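You operate a simulated robot arm through the tools that you are given. There is no shell and no other tool. Be economical: measure what you need, move in short steps, check, and stop when the job is done.

Carry out the task below with a simulated robot arm. There is one attempt and no reset: what you move stays moved.

TASK
Put one of the steel blocks from the top of the work bench on top of the yellow block.
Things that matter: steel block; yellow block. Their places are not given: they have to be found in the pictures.

It is judged by the outcome, as a careful person would: the job done as asked, and still so three seconds after it is handed in. It fails if anything else is knocked over, pushed out of place, dropped, spilled or broken.

THE ROBOT
A 7-joint arm with a two-finger parallel gripper, fixed in place. Base frame: the origin is at the foot of the arm, x ahead of it, y to its left, z up; the work surface is at about z = 0. Lengths are in m, angles in degrees, forces in N, time in s.
With the tool pointing down near the work surface it reaches from about 0.24 to 0.62 m from the base axis. Its first joint turns from -66.0 to 66.0 degrees. Payload 2.6 kg.
Tool frame: the origin (TCP) lies between the finger pads and is the grasp point; the fingertips stand 0.03 m ahead of it; z points along the fingers, y is the line along which they close. The gripper opens to 0.094 m. The fingers are 0.028 m wide and 0.01 m thick; the gripper's body (0.05 by 0.096 m) begins 0.055 m behind the TCP.
Orientation is told as [roll, pitch, yaw] about the base's x, y, z axes, in that order, counted from this pose: with the fingers straight down and closing along the base's y, the tool's x points along the base's -x, its y along +y and its z along -z.

THE INTERFACE
- The arm moves only by the tool play_rows. Its argument "commands" is a list of rows, each a list of 7 numbers: the shift along the base's x, y, z in m, then the turn, a rotation vector about the base's x, y, z in degrees, then the finger opening in m, from 0 to 0.094. In form: [[tx, ty, tz, wx, wy, wz, claw], ...]. A call has 1 to 8 rows; each row shifts and turns the commanded pose from where the row before left it. A row lasts 0.2 s, in which the tool goes at most 0.05 m and 8.6 degrees; a call with a longer step from one row to the next is refused whole, and so is a gripper value outside its range. A pose out of reach is approached as far as the arm can. The call stops where the force on the tool passes 40 N (or 10 N more than at its start, if that is more) or the arm is blocked; 0.2 s more then pass. The fingers move at their own pace (about 0.072 m/s each) and stop on an object; they squeeze with about 44 N. The grip force told is the motor's: it shows also when the fingers shut on nothing. Time passes only in rows, and 0.2 s behind the last, so rows that do not move let the fingers close. It gives the time, the measured TCP pose, the force on the tool (base axes), the opening and the grip force at its end, in the units of the frame above (readings bear some noise), and new pictures: "show" is both (left out), scene, wrist or none.
- Cameras (640 x 400 px; columns grow to the right, rows downward): "scene" is fixed at [0.0248, 0.4228, 0.5676]; the picture's right is [-0.86, -0.50, 0.00], its down [-0.27, 0.47, -0.84] and it looks along [0.42, -0.73, -0.54] (base axes); focal length 326 px, centre (320, 200). "wrist" rides on the gripper at [-0.037, 0, -0.058] in the tool frame; the picture's right is [0.00, -1.00, 0.00], its down [0.97, 0.00, -0.24] and it looks along [0.24, 0.00, 0.97] (tool axes); focal length 218 px, centre (320, 200).
- measure_at(camera, pixels): for up to 12 pixels [column, row] of the newest picture of that camera ("zoom" is the newest enlarged one), the place [x, y, z] in the base frame of the surface seen there, good to about 0.002 m. No time passes.
- inspect(camera, box): a new picture of the part [left, top, right, bottom] of that camera's present view, enlarged. No time passes.
- hand_in(): hands the job in; it is judged then, once.

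Work in short steps. Measure before you move; look again where a grasp or a placing could have gone wrong, and mend it. You have 60 turns and 100 pictures in all, the two below and enlarged ones among them. Open the gripper and draw the arm clear of the work before you hand the job in, unless the task says otherwise; then end with one line.

The tools are called after "Emit:" as a command line: name --pt "numbers of a row" for each row, then --argument value for the rest, lists and objects as JSON in quotes. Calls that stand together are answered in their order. play_rows: Moves the arm, as the interface text tells. Its arguments: {"type":"object","properties":{"commands":{"type":"array"},"show":{"type":"string","enum":["both","scene","wrist","none"]}},"required":["commands"]} The other tools are called the same way: measure_at (camera, pixels) gives the place of the surface under pixels of a picture; inspect (camera, box) takes an enlarged picture of a part of a camera's view; hand_in () hands the job in.

At the start:

```text
time: 0.0
position: [0.3267, -0.3218, 0.2167]
orientation: [0.0, 0.0, 0.0]
force: [-0.1, 1.1, -0.9]
opening: 0.0941
grasp_force: 0.1
```

scene: 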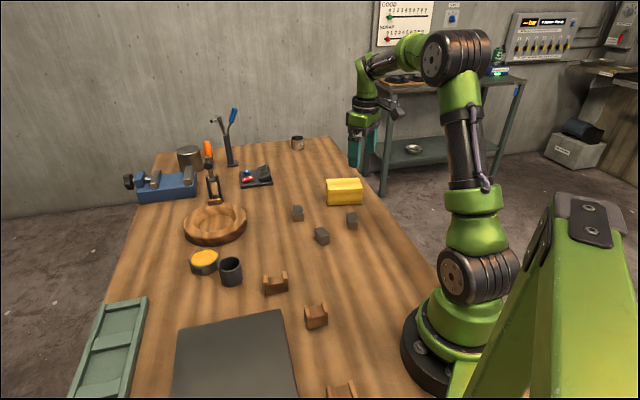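
wrist: 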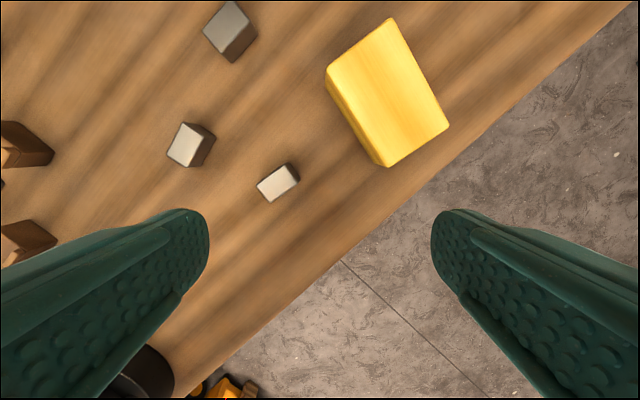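

The scene shows three steel blocks near (297,213), (321,236), (351,220) and the yellow block at (344,191). I'll enlarge and measure them.

Emit:
inspect --camera "scene" --box '[270, 160, 390, 250]'

Emit:
measure_at --camera "wrist" --pixels '[[328, 76], [390, 20], [448, 124], [386, 164], [385, 95], [228, 26], [187, 144], [276, 184], [258, 186], [290, 166], [298, 178], [272, 201]]'

Emit:
measure_at --camera "wrist" --pixels '[[183, 124], [206, 132], [190, 166], [169, 154], [232, 3], [255, 33], [225, 48], [205, 30], [234, 61], [214, 140]]'

```text
4.44 times, centred on (330, 205) of scene
```

zoom: 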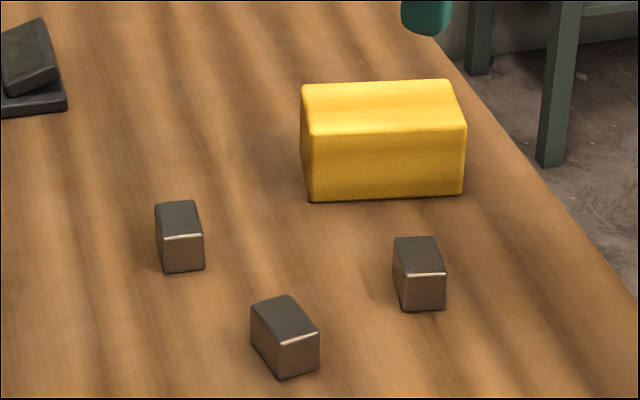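

```text
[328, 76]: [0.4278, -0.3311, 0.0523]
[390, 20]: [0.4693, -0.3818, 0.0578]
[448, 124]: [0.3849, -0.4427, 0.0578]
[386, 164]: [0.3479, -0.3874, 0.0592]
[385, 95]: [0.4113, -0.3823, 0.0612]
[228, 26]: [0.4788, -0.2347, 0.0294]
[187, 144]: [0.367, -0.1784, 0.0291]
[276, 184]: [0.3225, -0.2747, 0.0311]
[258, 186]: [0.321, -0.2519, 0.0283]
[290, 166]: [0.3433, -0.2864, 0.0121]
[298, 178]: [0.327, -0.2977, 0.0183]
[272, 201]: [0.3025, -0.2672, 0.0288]
```

```text
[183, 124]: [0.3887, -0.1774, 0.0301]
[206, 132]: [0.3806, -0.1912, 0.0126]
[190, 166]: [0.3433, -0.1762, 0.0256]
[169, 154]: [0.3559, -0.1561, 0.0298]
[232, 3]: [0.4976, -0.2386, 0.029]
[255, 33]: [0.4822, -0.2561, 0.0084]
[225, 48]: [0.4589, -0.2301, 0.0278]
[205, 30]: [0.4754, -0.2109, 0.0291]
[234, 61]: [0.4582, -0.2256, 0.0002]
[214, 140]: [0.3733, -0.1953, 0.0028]
```

The nearest steel block is at about (0.322, -0.275), with its top at z≈0.03. The yellow block's top is at z≈0.061, centred near (0.41, -0.385). I'll zoom in to get the steel block's exact orientation.

Emit:
inspect --camera "wrist" --box '[240, 150, 320, 210]'

```text
6.67 times, centred on (280, 180) of wrist
```

zoom: 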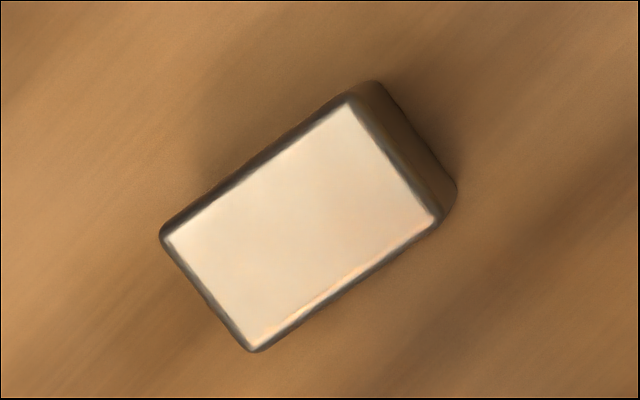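

Emit:
measure_at --camera "zoom" --pixels '[[170, 238], [350, 106], [430, 222], [253, 342], [301, 225], [210, 289], [390, 165], [260, 175], [340, 280]]'

```text
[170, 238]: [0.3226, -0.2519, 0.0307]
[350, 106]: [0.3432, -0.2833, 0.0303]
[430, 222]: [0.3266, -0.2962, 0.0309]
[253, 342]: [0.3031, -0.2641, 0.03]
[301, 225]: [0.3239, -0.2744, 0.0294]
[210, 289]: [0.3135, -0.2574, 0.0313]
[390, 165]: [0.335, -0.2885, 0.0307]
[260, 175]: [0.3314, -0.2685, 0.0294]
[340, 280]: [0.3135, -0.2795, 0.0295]
```

The block's long axis lies at -55°, so I'll turn the tool by -55° to close across its short side. I'll move above the block and come down to z≈0.12.

Emit:
play_rows --pt "-0.0004 0.0068 -0.0138 0 0 -7.86 0.094" --pt "-0.0004 0.0068 -0.0138 0 0 -7.86 0.094" --pt "-0.0004 0.0068 -0.0138 0 0 -7.86 0.094" --pt "-0.0004 0.0068 -0.0138 0 0 -7.86 0.094" --pt "-0.0004 0.0068 -0.0138 0 0 -7.86 0.094" --pt "-0.0004 0.0068 -0.0138 0 0 -7.86 0.094" --pt "-0.0004 0.0068 -0.0138 0 0 -7.86 0.094" --pt "0 0 0 0 0 0 0.094"

```text
time: 1.8
position: [0.3219, -0.2732, 0.121]
orientation: [0.0, 0.1, -55.1]
force: [0.1, -0.2, 0.6]
opening: 0.0939
grasp_force: 0.1
```

scene: 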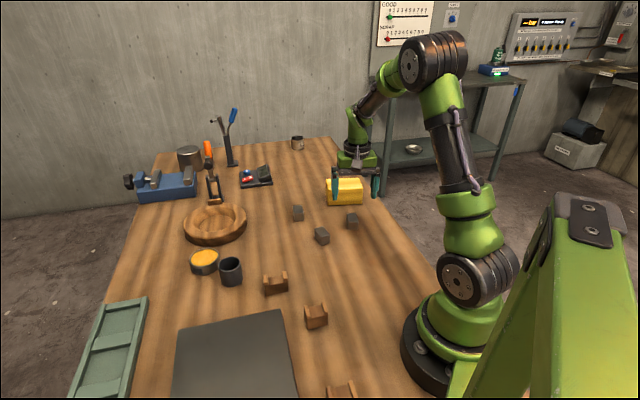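
wrist: 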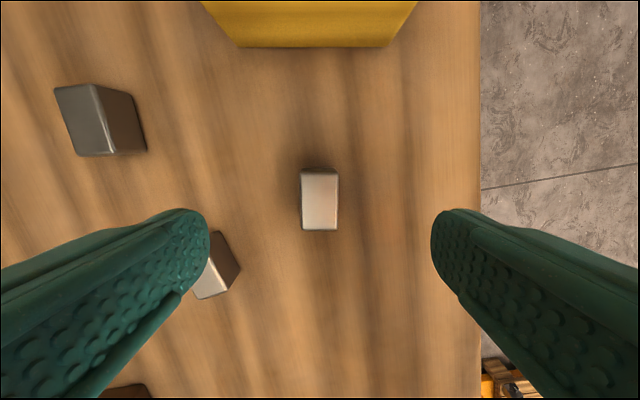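

The block at (319,200) is centred between the fingers and square to them. I'll narrow the opening to 0.06 to stay clear of the neighbouring block and go down to z≈0.035.

Emit:
play_rows --pt "0.001 -0.0005 -0.015 0 0 0 0.06" --pt "0.001 -0.0005 -0.025 0 0 0 0.06" --pt "0 0 -0.025 0 0 0 0.06" --pt "0 0 -0.014 0 0 0 0.06" --pt "0 0 -0.006 0 0 0 0.06" --pt "0 0 0 0 0 0 0.06"

```text
time: 3.2
position: [0.3268, -0.2744, 0.0356]
orientation: [0.0, 0.0, -55.0]
force: [0.2, 0.9, 0.8]
opening: 0.06
grasp_force: 0.0
```

scene: 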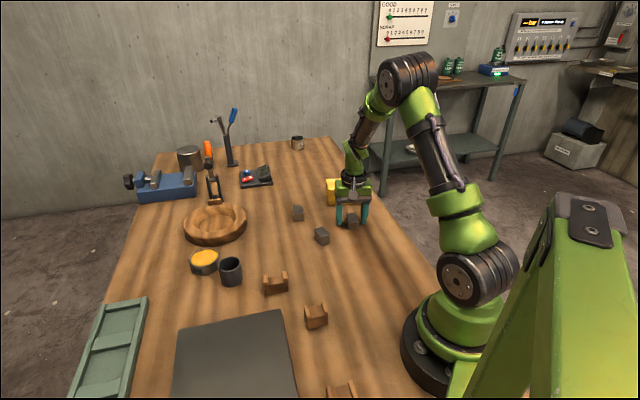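
wrist: 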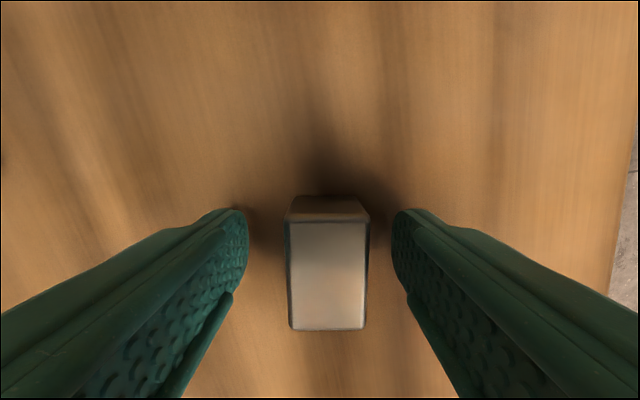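

The block sits between the fingers, so I'll close them and wait.

Emit:
play_rows --pt "0 0 0 0 0 0 0.04" --pt "0 0 0 0 0 0 0.01" --pt "0 0 0 0 0 0 0.01" --pt "0 0 0 0 0 0 0.01" --show "wrist"

```text
time: 4.2
position: [0.3276, -0.2749, 0.0344]
orientation: [-0.1, 0.0, -55.0]
force: [0.0, 0.0, -0.4]
opening: 0.0273
grasp_force: 43.7
```

wrist: 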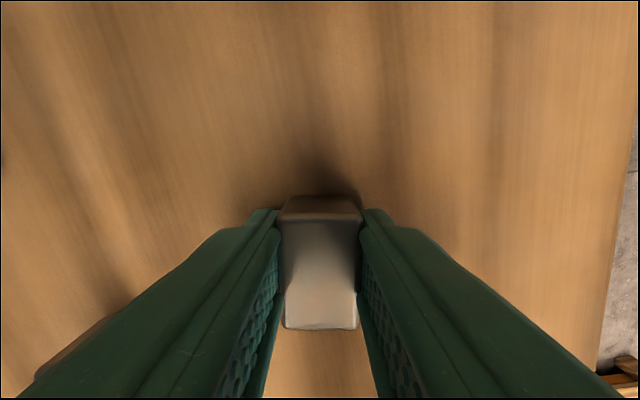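

The grip holds at an opening of 0.027 with 44 N. I'll lift straight up to z≈0.17.

Emit:
play_rows --pt "0 0 0.015 0 0 0 0.01" --pt "0 0 0.03 0 0 0 0.01" --pt "0 0 0.035 0 0 0 0.01" --pt "0 0 0.035 0 0 0 0.01" --pt "0 0 0.02 0 0 0 0.01" --pt "0 0 0 0 0 0 0.01"

```text
time: 5.6
position: [0.327, -0.2748, 0.1705]
orientation: [0.0, 0.0, -55.0]
force: [-0.2, 0.0, -2.4]
opening: 0.0274
grasp_force: 43.7
```

scene: 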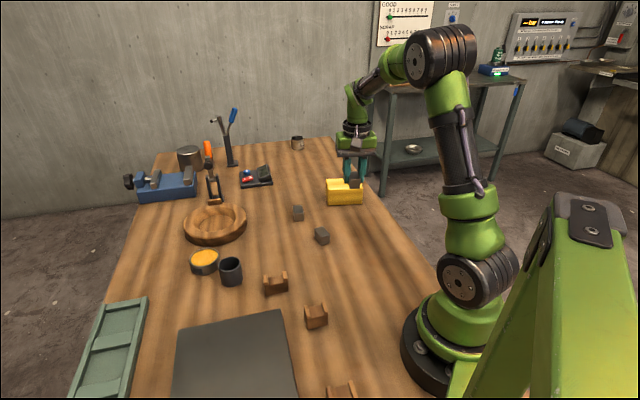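
wrist: 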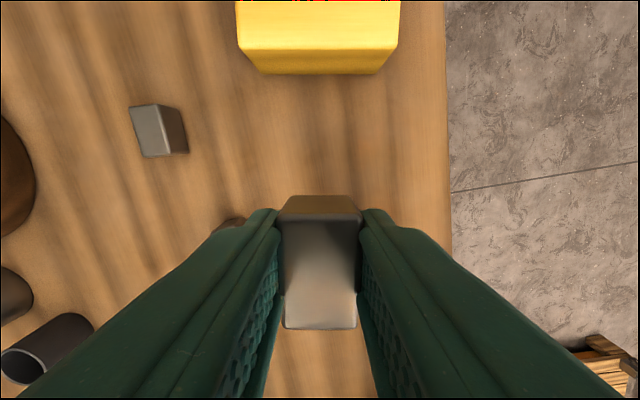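

The block is held. I'll carry it at this height to above the yellow block's centre, about (0.4085, -0.386).

Emit:
play_rows --pt "0.012 -0.016 0 0 0 0 0.01" --pt "0.018 -0.025 0 0 0 0 0.01" --pt "0.02 -0.027 0 0 0 0 0.01" --pt "0.018 -0.025 0 0 0 0 0.01" --pt "0.0135 -0.018 0 0 0 0 0.01" --pt "0 0 0 0 0 0 0.01"

```text
time: 7.0
position: [0.4063, -0.3852, 0.1726]
orientation: [0.0, -0.1, -54.9]
force: [-0.1, -0.3, -3.4]
opening: 0.0274
grasp_force: 44.4
```

scene: 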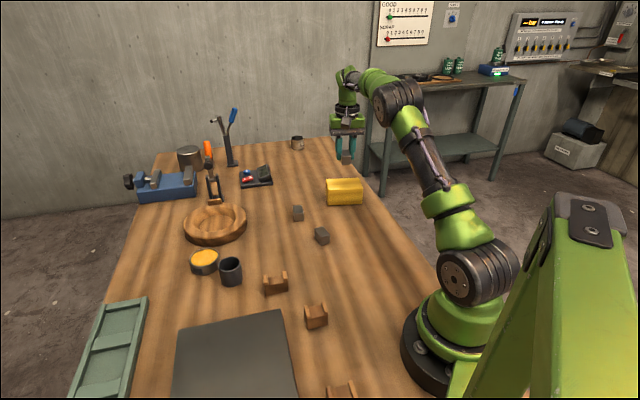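
wrist: 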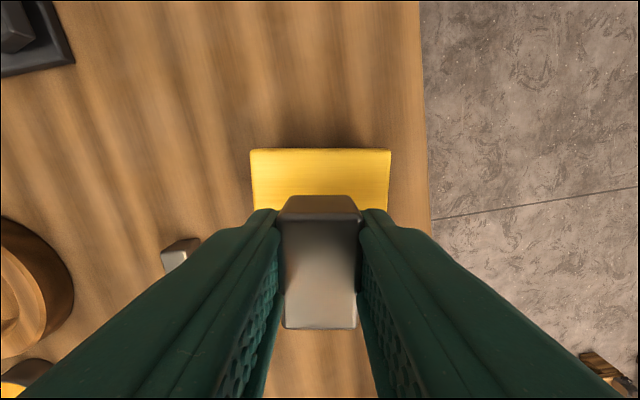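

The yellow top shows at columns 250–391, centred under the tool. I'll measure its top edges to fix the placing point.

Emit:
measure_at --camera "scene" --pixels '[[328, 179], [360, 179], [356, 188], [331, 189], [344, 184], [337, 183], [352, 183]]'

Emit:
measure_at --camera "wrist" --pixels '[[255, 153], [387, 153], [320, 152], [320, 175], [257, 200], [385, 200], [320, 250]]'

```text
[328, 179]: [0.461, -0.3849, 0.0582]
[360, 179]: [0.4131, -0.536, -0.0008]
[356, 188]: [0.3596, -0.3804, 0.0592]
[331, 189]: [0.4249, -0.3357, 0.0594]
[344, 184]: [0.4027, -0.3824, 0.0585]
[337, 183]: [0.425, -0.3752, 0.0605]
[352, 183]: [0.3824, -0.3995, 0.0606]
```

```text
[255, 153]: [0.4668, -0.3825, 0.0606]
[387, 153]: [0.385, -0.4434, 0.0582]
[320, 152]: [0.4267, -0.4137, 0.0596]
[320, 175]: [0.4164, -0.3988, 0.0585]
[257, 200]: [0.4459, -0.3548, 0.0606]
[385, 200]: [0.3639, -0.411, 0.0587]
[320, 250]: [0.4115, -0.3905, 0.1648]
```

The yellow top is at z≈0.0595, so contact should come at TCP z≈0.095. I'll go down to just above that.

Emit:
play_rows --pt "0.001 -0.0005 -0.02 0 0 0 0.01" --pt "0 0 -0.025 0 0 0 0.01" --pt "0 0 -0.017 0 0 0 0.01" --pt "0 0 -0.007 0 0 0 0.01" --pt "0 0 -0.002 0 0 0 0.01" --pt "0 0 0 0 0 0 0.01"

Emit:
inspect --camera "scene" --box '[304, 150, 384, 200]'

```text
time: 8.4
position: [0.4099, -0.3864, 0.0981]
orientation: [0.0, 0.0, -55.0]
force: [-0.3, 0.2, -2.9]
opening: 0.0273
grasp_force: 44.2
```

scene: 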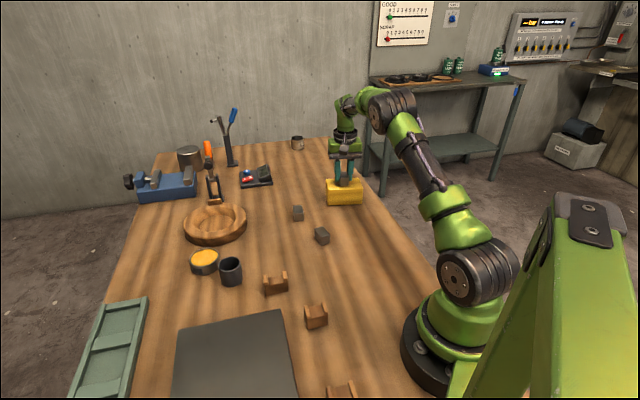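
wrist: 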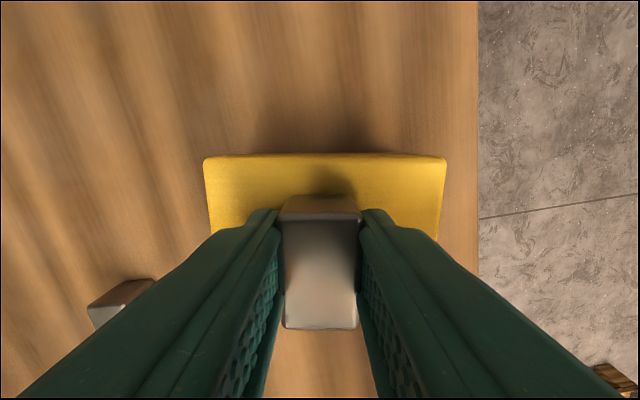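

```text
8.00 times, centred on (344, 175) of scene
```

zoom: 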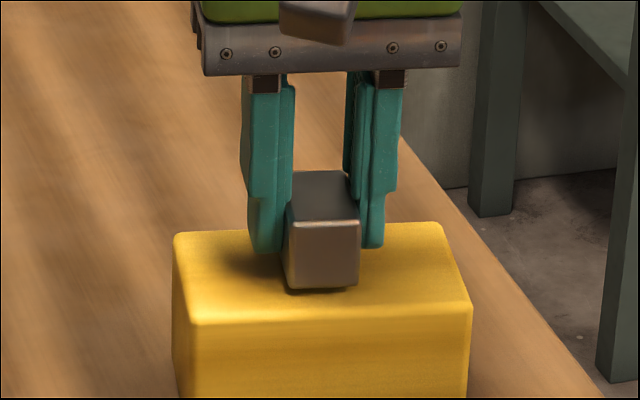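

The block hovers just above the yellow top, a little toward its near edge. I'll shift it 4 mm further in and lower in small steps until it touches.

Emit:
play_rows --pt "0.0023 -0.0033 0 0 0 0 0.01" --pt "0 0 -0.0015 0 0 0 0.01" --pt "0 0 -0.001 0 0 0 0.01" --pt "0 0 0 0 0 0 0.01" --show "none"

Emit:
inspect --camera "scene" --box '[304, 150, 384, 200]'

```text
time: 9.4
position: [0.4109, -0.3903, 0.0949]
orientation: [0.1, 0.0, -55.0]
force: [0.7, 0.1, -2.3]
opening: 0.0275
grasp_force: 44.0
```

```text
8.00 times, centred on (344, 175) of scene
```

zoom: 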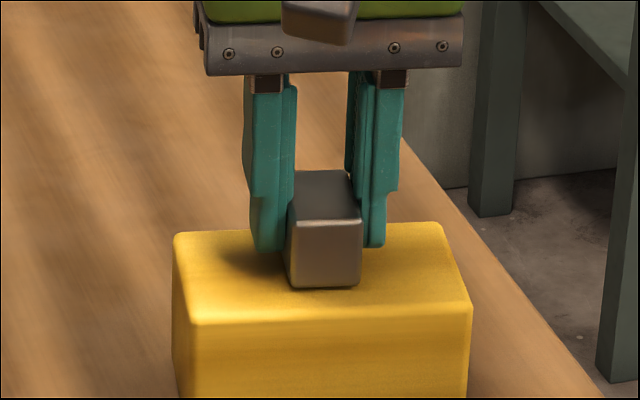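

The force is still about the block's weight, so it isn't resting yet. I'll go down another millimetre or so.

Emit:
play_rows --pt "0 0 -0.0008 0 0 0 0.01" --pt "0 0 0 0 0 0 0.01" --show "none"

```text
time: 10.0
position: [0.4112, -0.3899, 0.096]
orientation: [0.0, 0.0, -55.0]
force: [0.2, 1.0, -2.5]
opening: 0.0276
grasp_force: 44.2
```

Emit:
play_rows --pt "0 0 -0.0008 0 0 0 0.01" --pt "0 0 0 0 0 0 0.01" --show "none"

```text
time: 10.6
position: [0.4097, -0.3902, 0.0953]
orientation: [0.0, 0.0, -55.0]
force: [-0.5, 0.1, -3.4]
opening: 0.0279
grasp_force: 44.0
```

Emit:
play_rows --pt "0 0 -0.0008 0 0 0 0.01" --pt "0 0 0 0 0 0 0.01" --show "none"

Emit:
inspect --camera "scene" --box '[304, 150, 384, 200]'

```text
time: 11.2
position: [0.4111, -0.3907, 0.094]
orientation: [-0.2, -0.1, -55.0]
force: [-2.5, 2.3, 6.9]
opening: 0.0273
grasp_force: 44.0
```

```text
8.00 times, centred on (344, 175) of scene
```

zoom: 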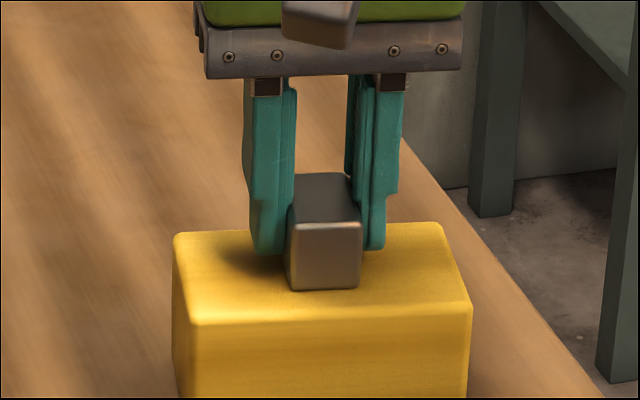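

The force has risen to +7 N, so the block is resting. I'll open the fingers gently.

Emit:
play_rows --pt "0 0 0 0 0 0 0.03" --pt "0 0 0 0 0 0 0.04" --pt "0 0 0 0 0 0 0.06" --pt "0 0 0 0 0 0 0.06" --show "wrist"

```text
time: 12.2
position: [0.4114, -0.39, 0.0946]
orientation: [0.0, -0.1, -55.0]
force: [-0.7, 0.2, -1.3]
opening: 0.06
grasp_force: 0.1
```

wrist: 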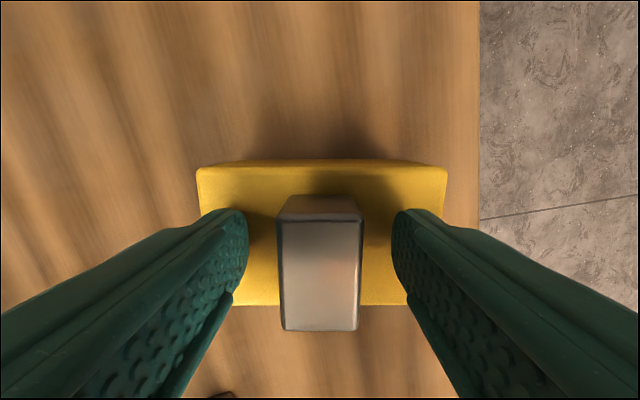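

The block is released and sits on the yellow block. I'll raise the arm straight up and check.

Emit:
play_rows --pt "0 0 0.015 0 0 0 0.06" --pt "0 0 0.035 0 0 0 0.06" --pt "0 0 0.04 0 0 0 0.06" --pt "0 0 0.03 0 0 0 0.06" --pt "-0.03 0.02 0.02 0 0 0 0.06" --pt "-0.03 0.02 0 0 0 0 0.06" --pt "0 0 0 0 0 0 0.06"

Emit:
inspect --camera "scene" --box '[280, 150, 400, 225]'

```text
time: 13.8
position: [0.351, -0.3513, 0.2322]
orientation: [0.1, 0.0, -55.0]
force: [0.1, -1.0, -0.7]
opening: 0.0599
grasp_force: 0.0
```

scene: 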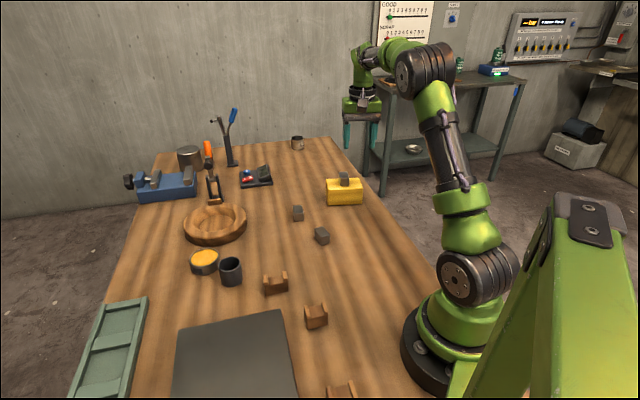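
wrist: 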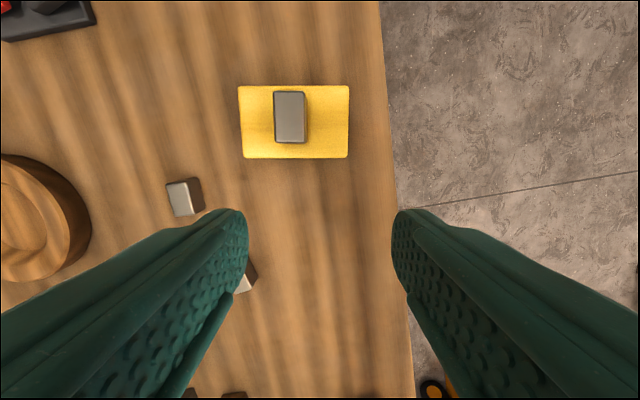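

```text
5.33 times, centred on (340, 188) of scene
```

zoom: 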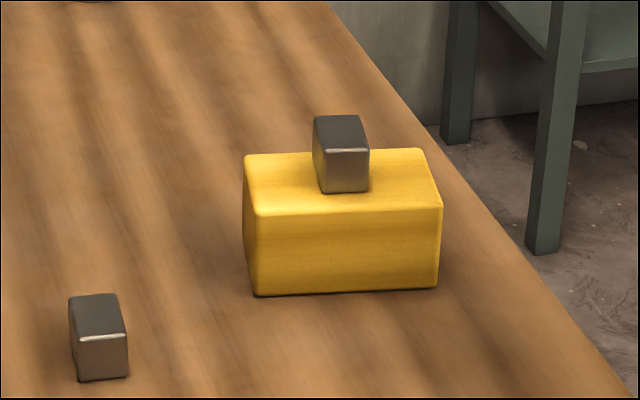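

The steel block rests flat on the yellow block, nothing else has moved, and the arm is clear. I'm handing it in.

Emit:
hand_in

```text
The job is handed in.
```

One steel block is resting flat on top of the yellow block; the last pictures show nothing else disturbed, and the job is handed in.
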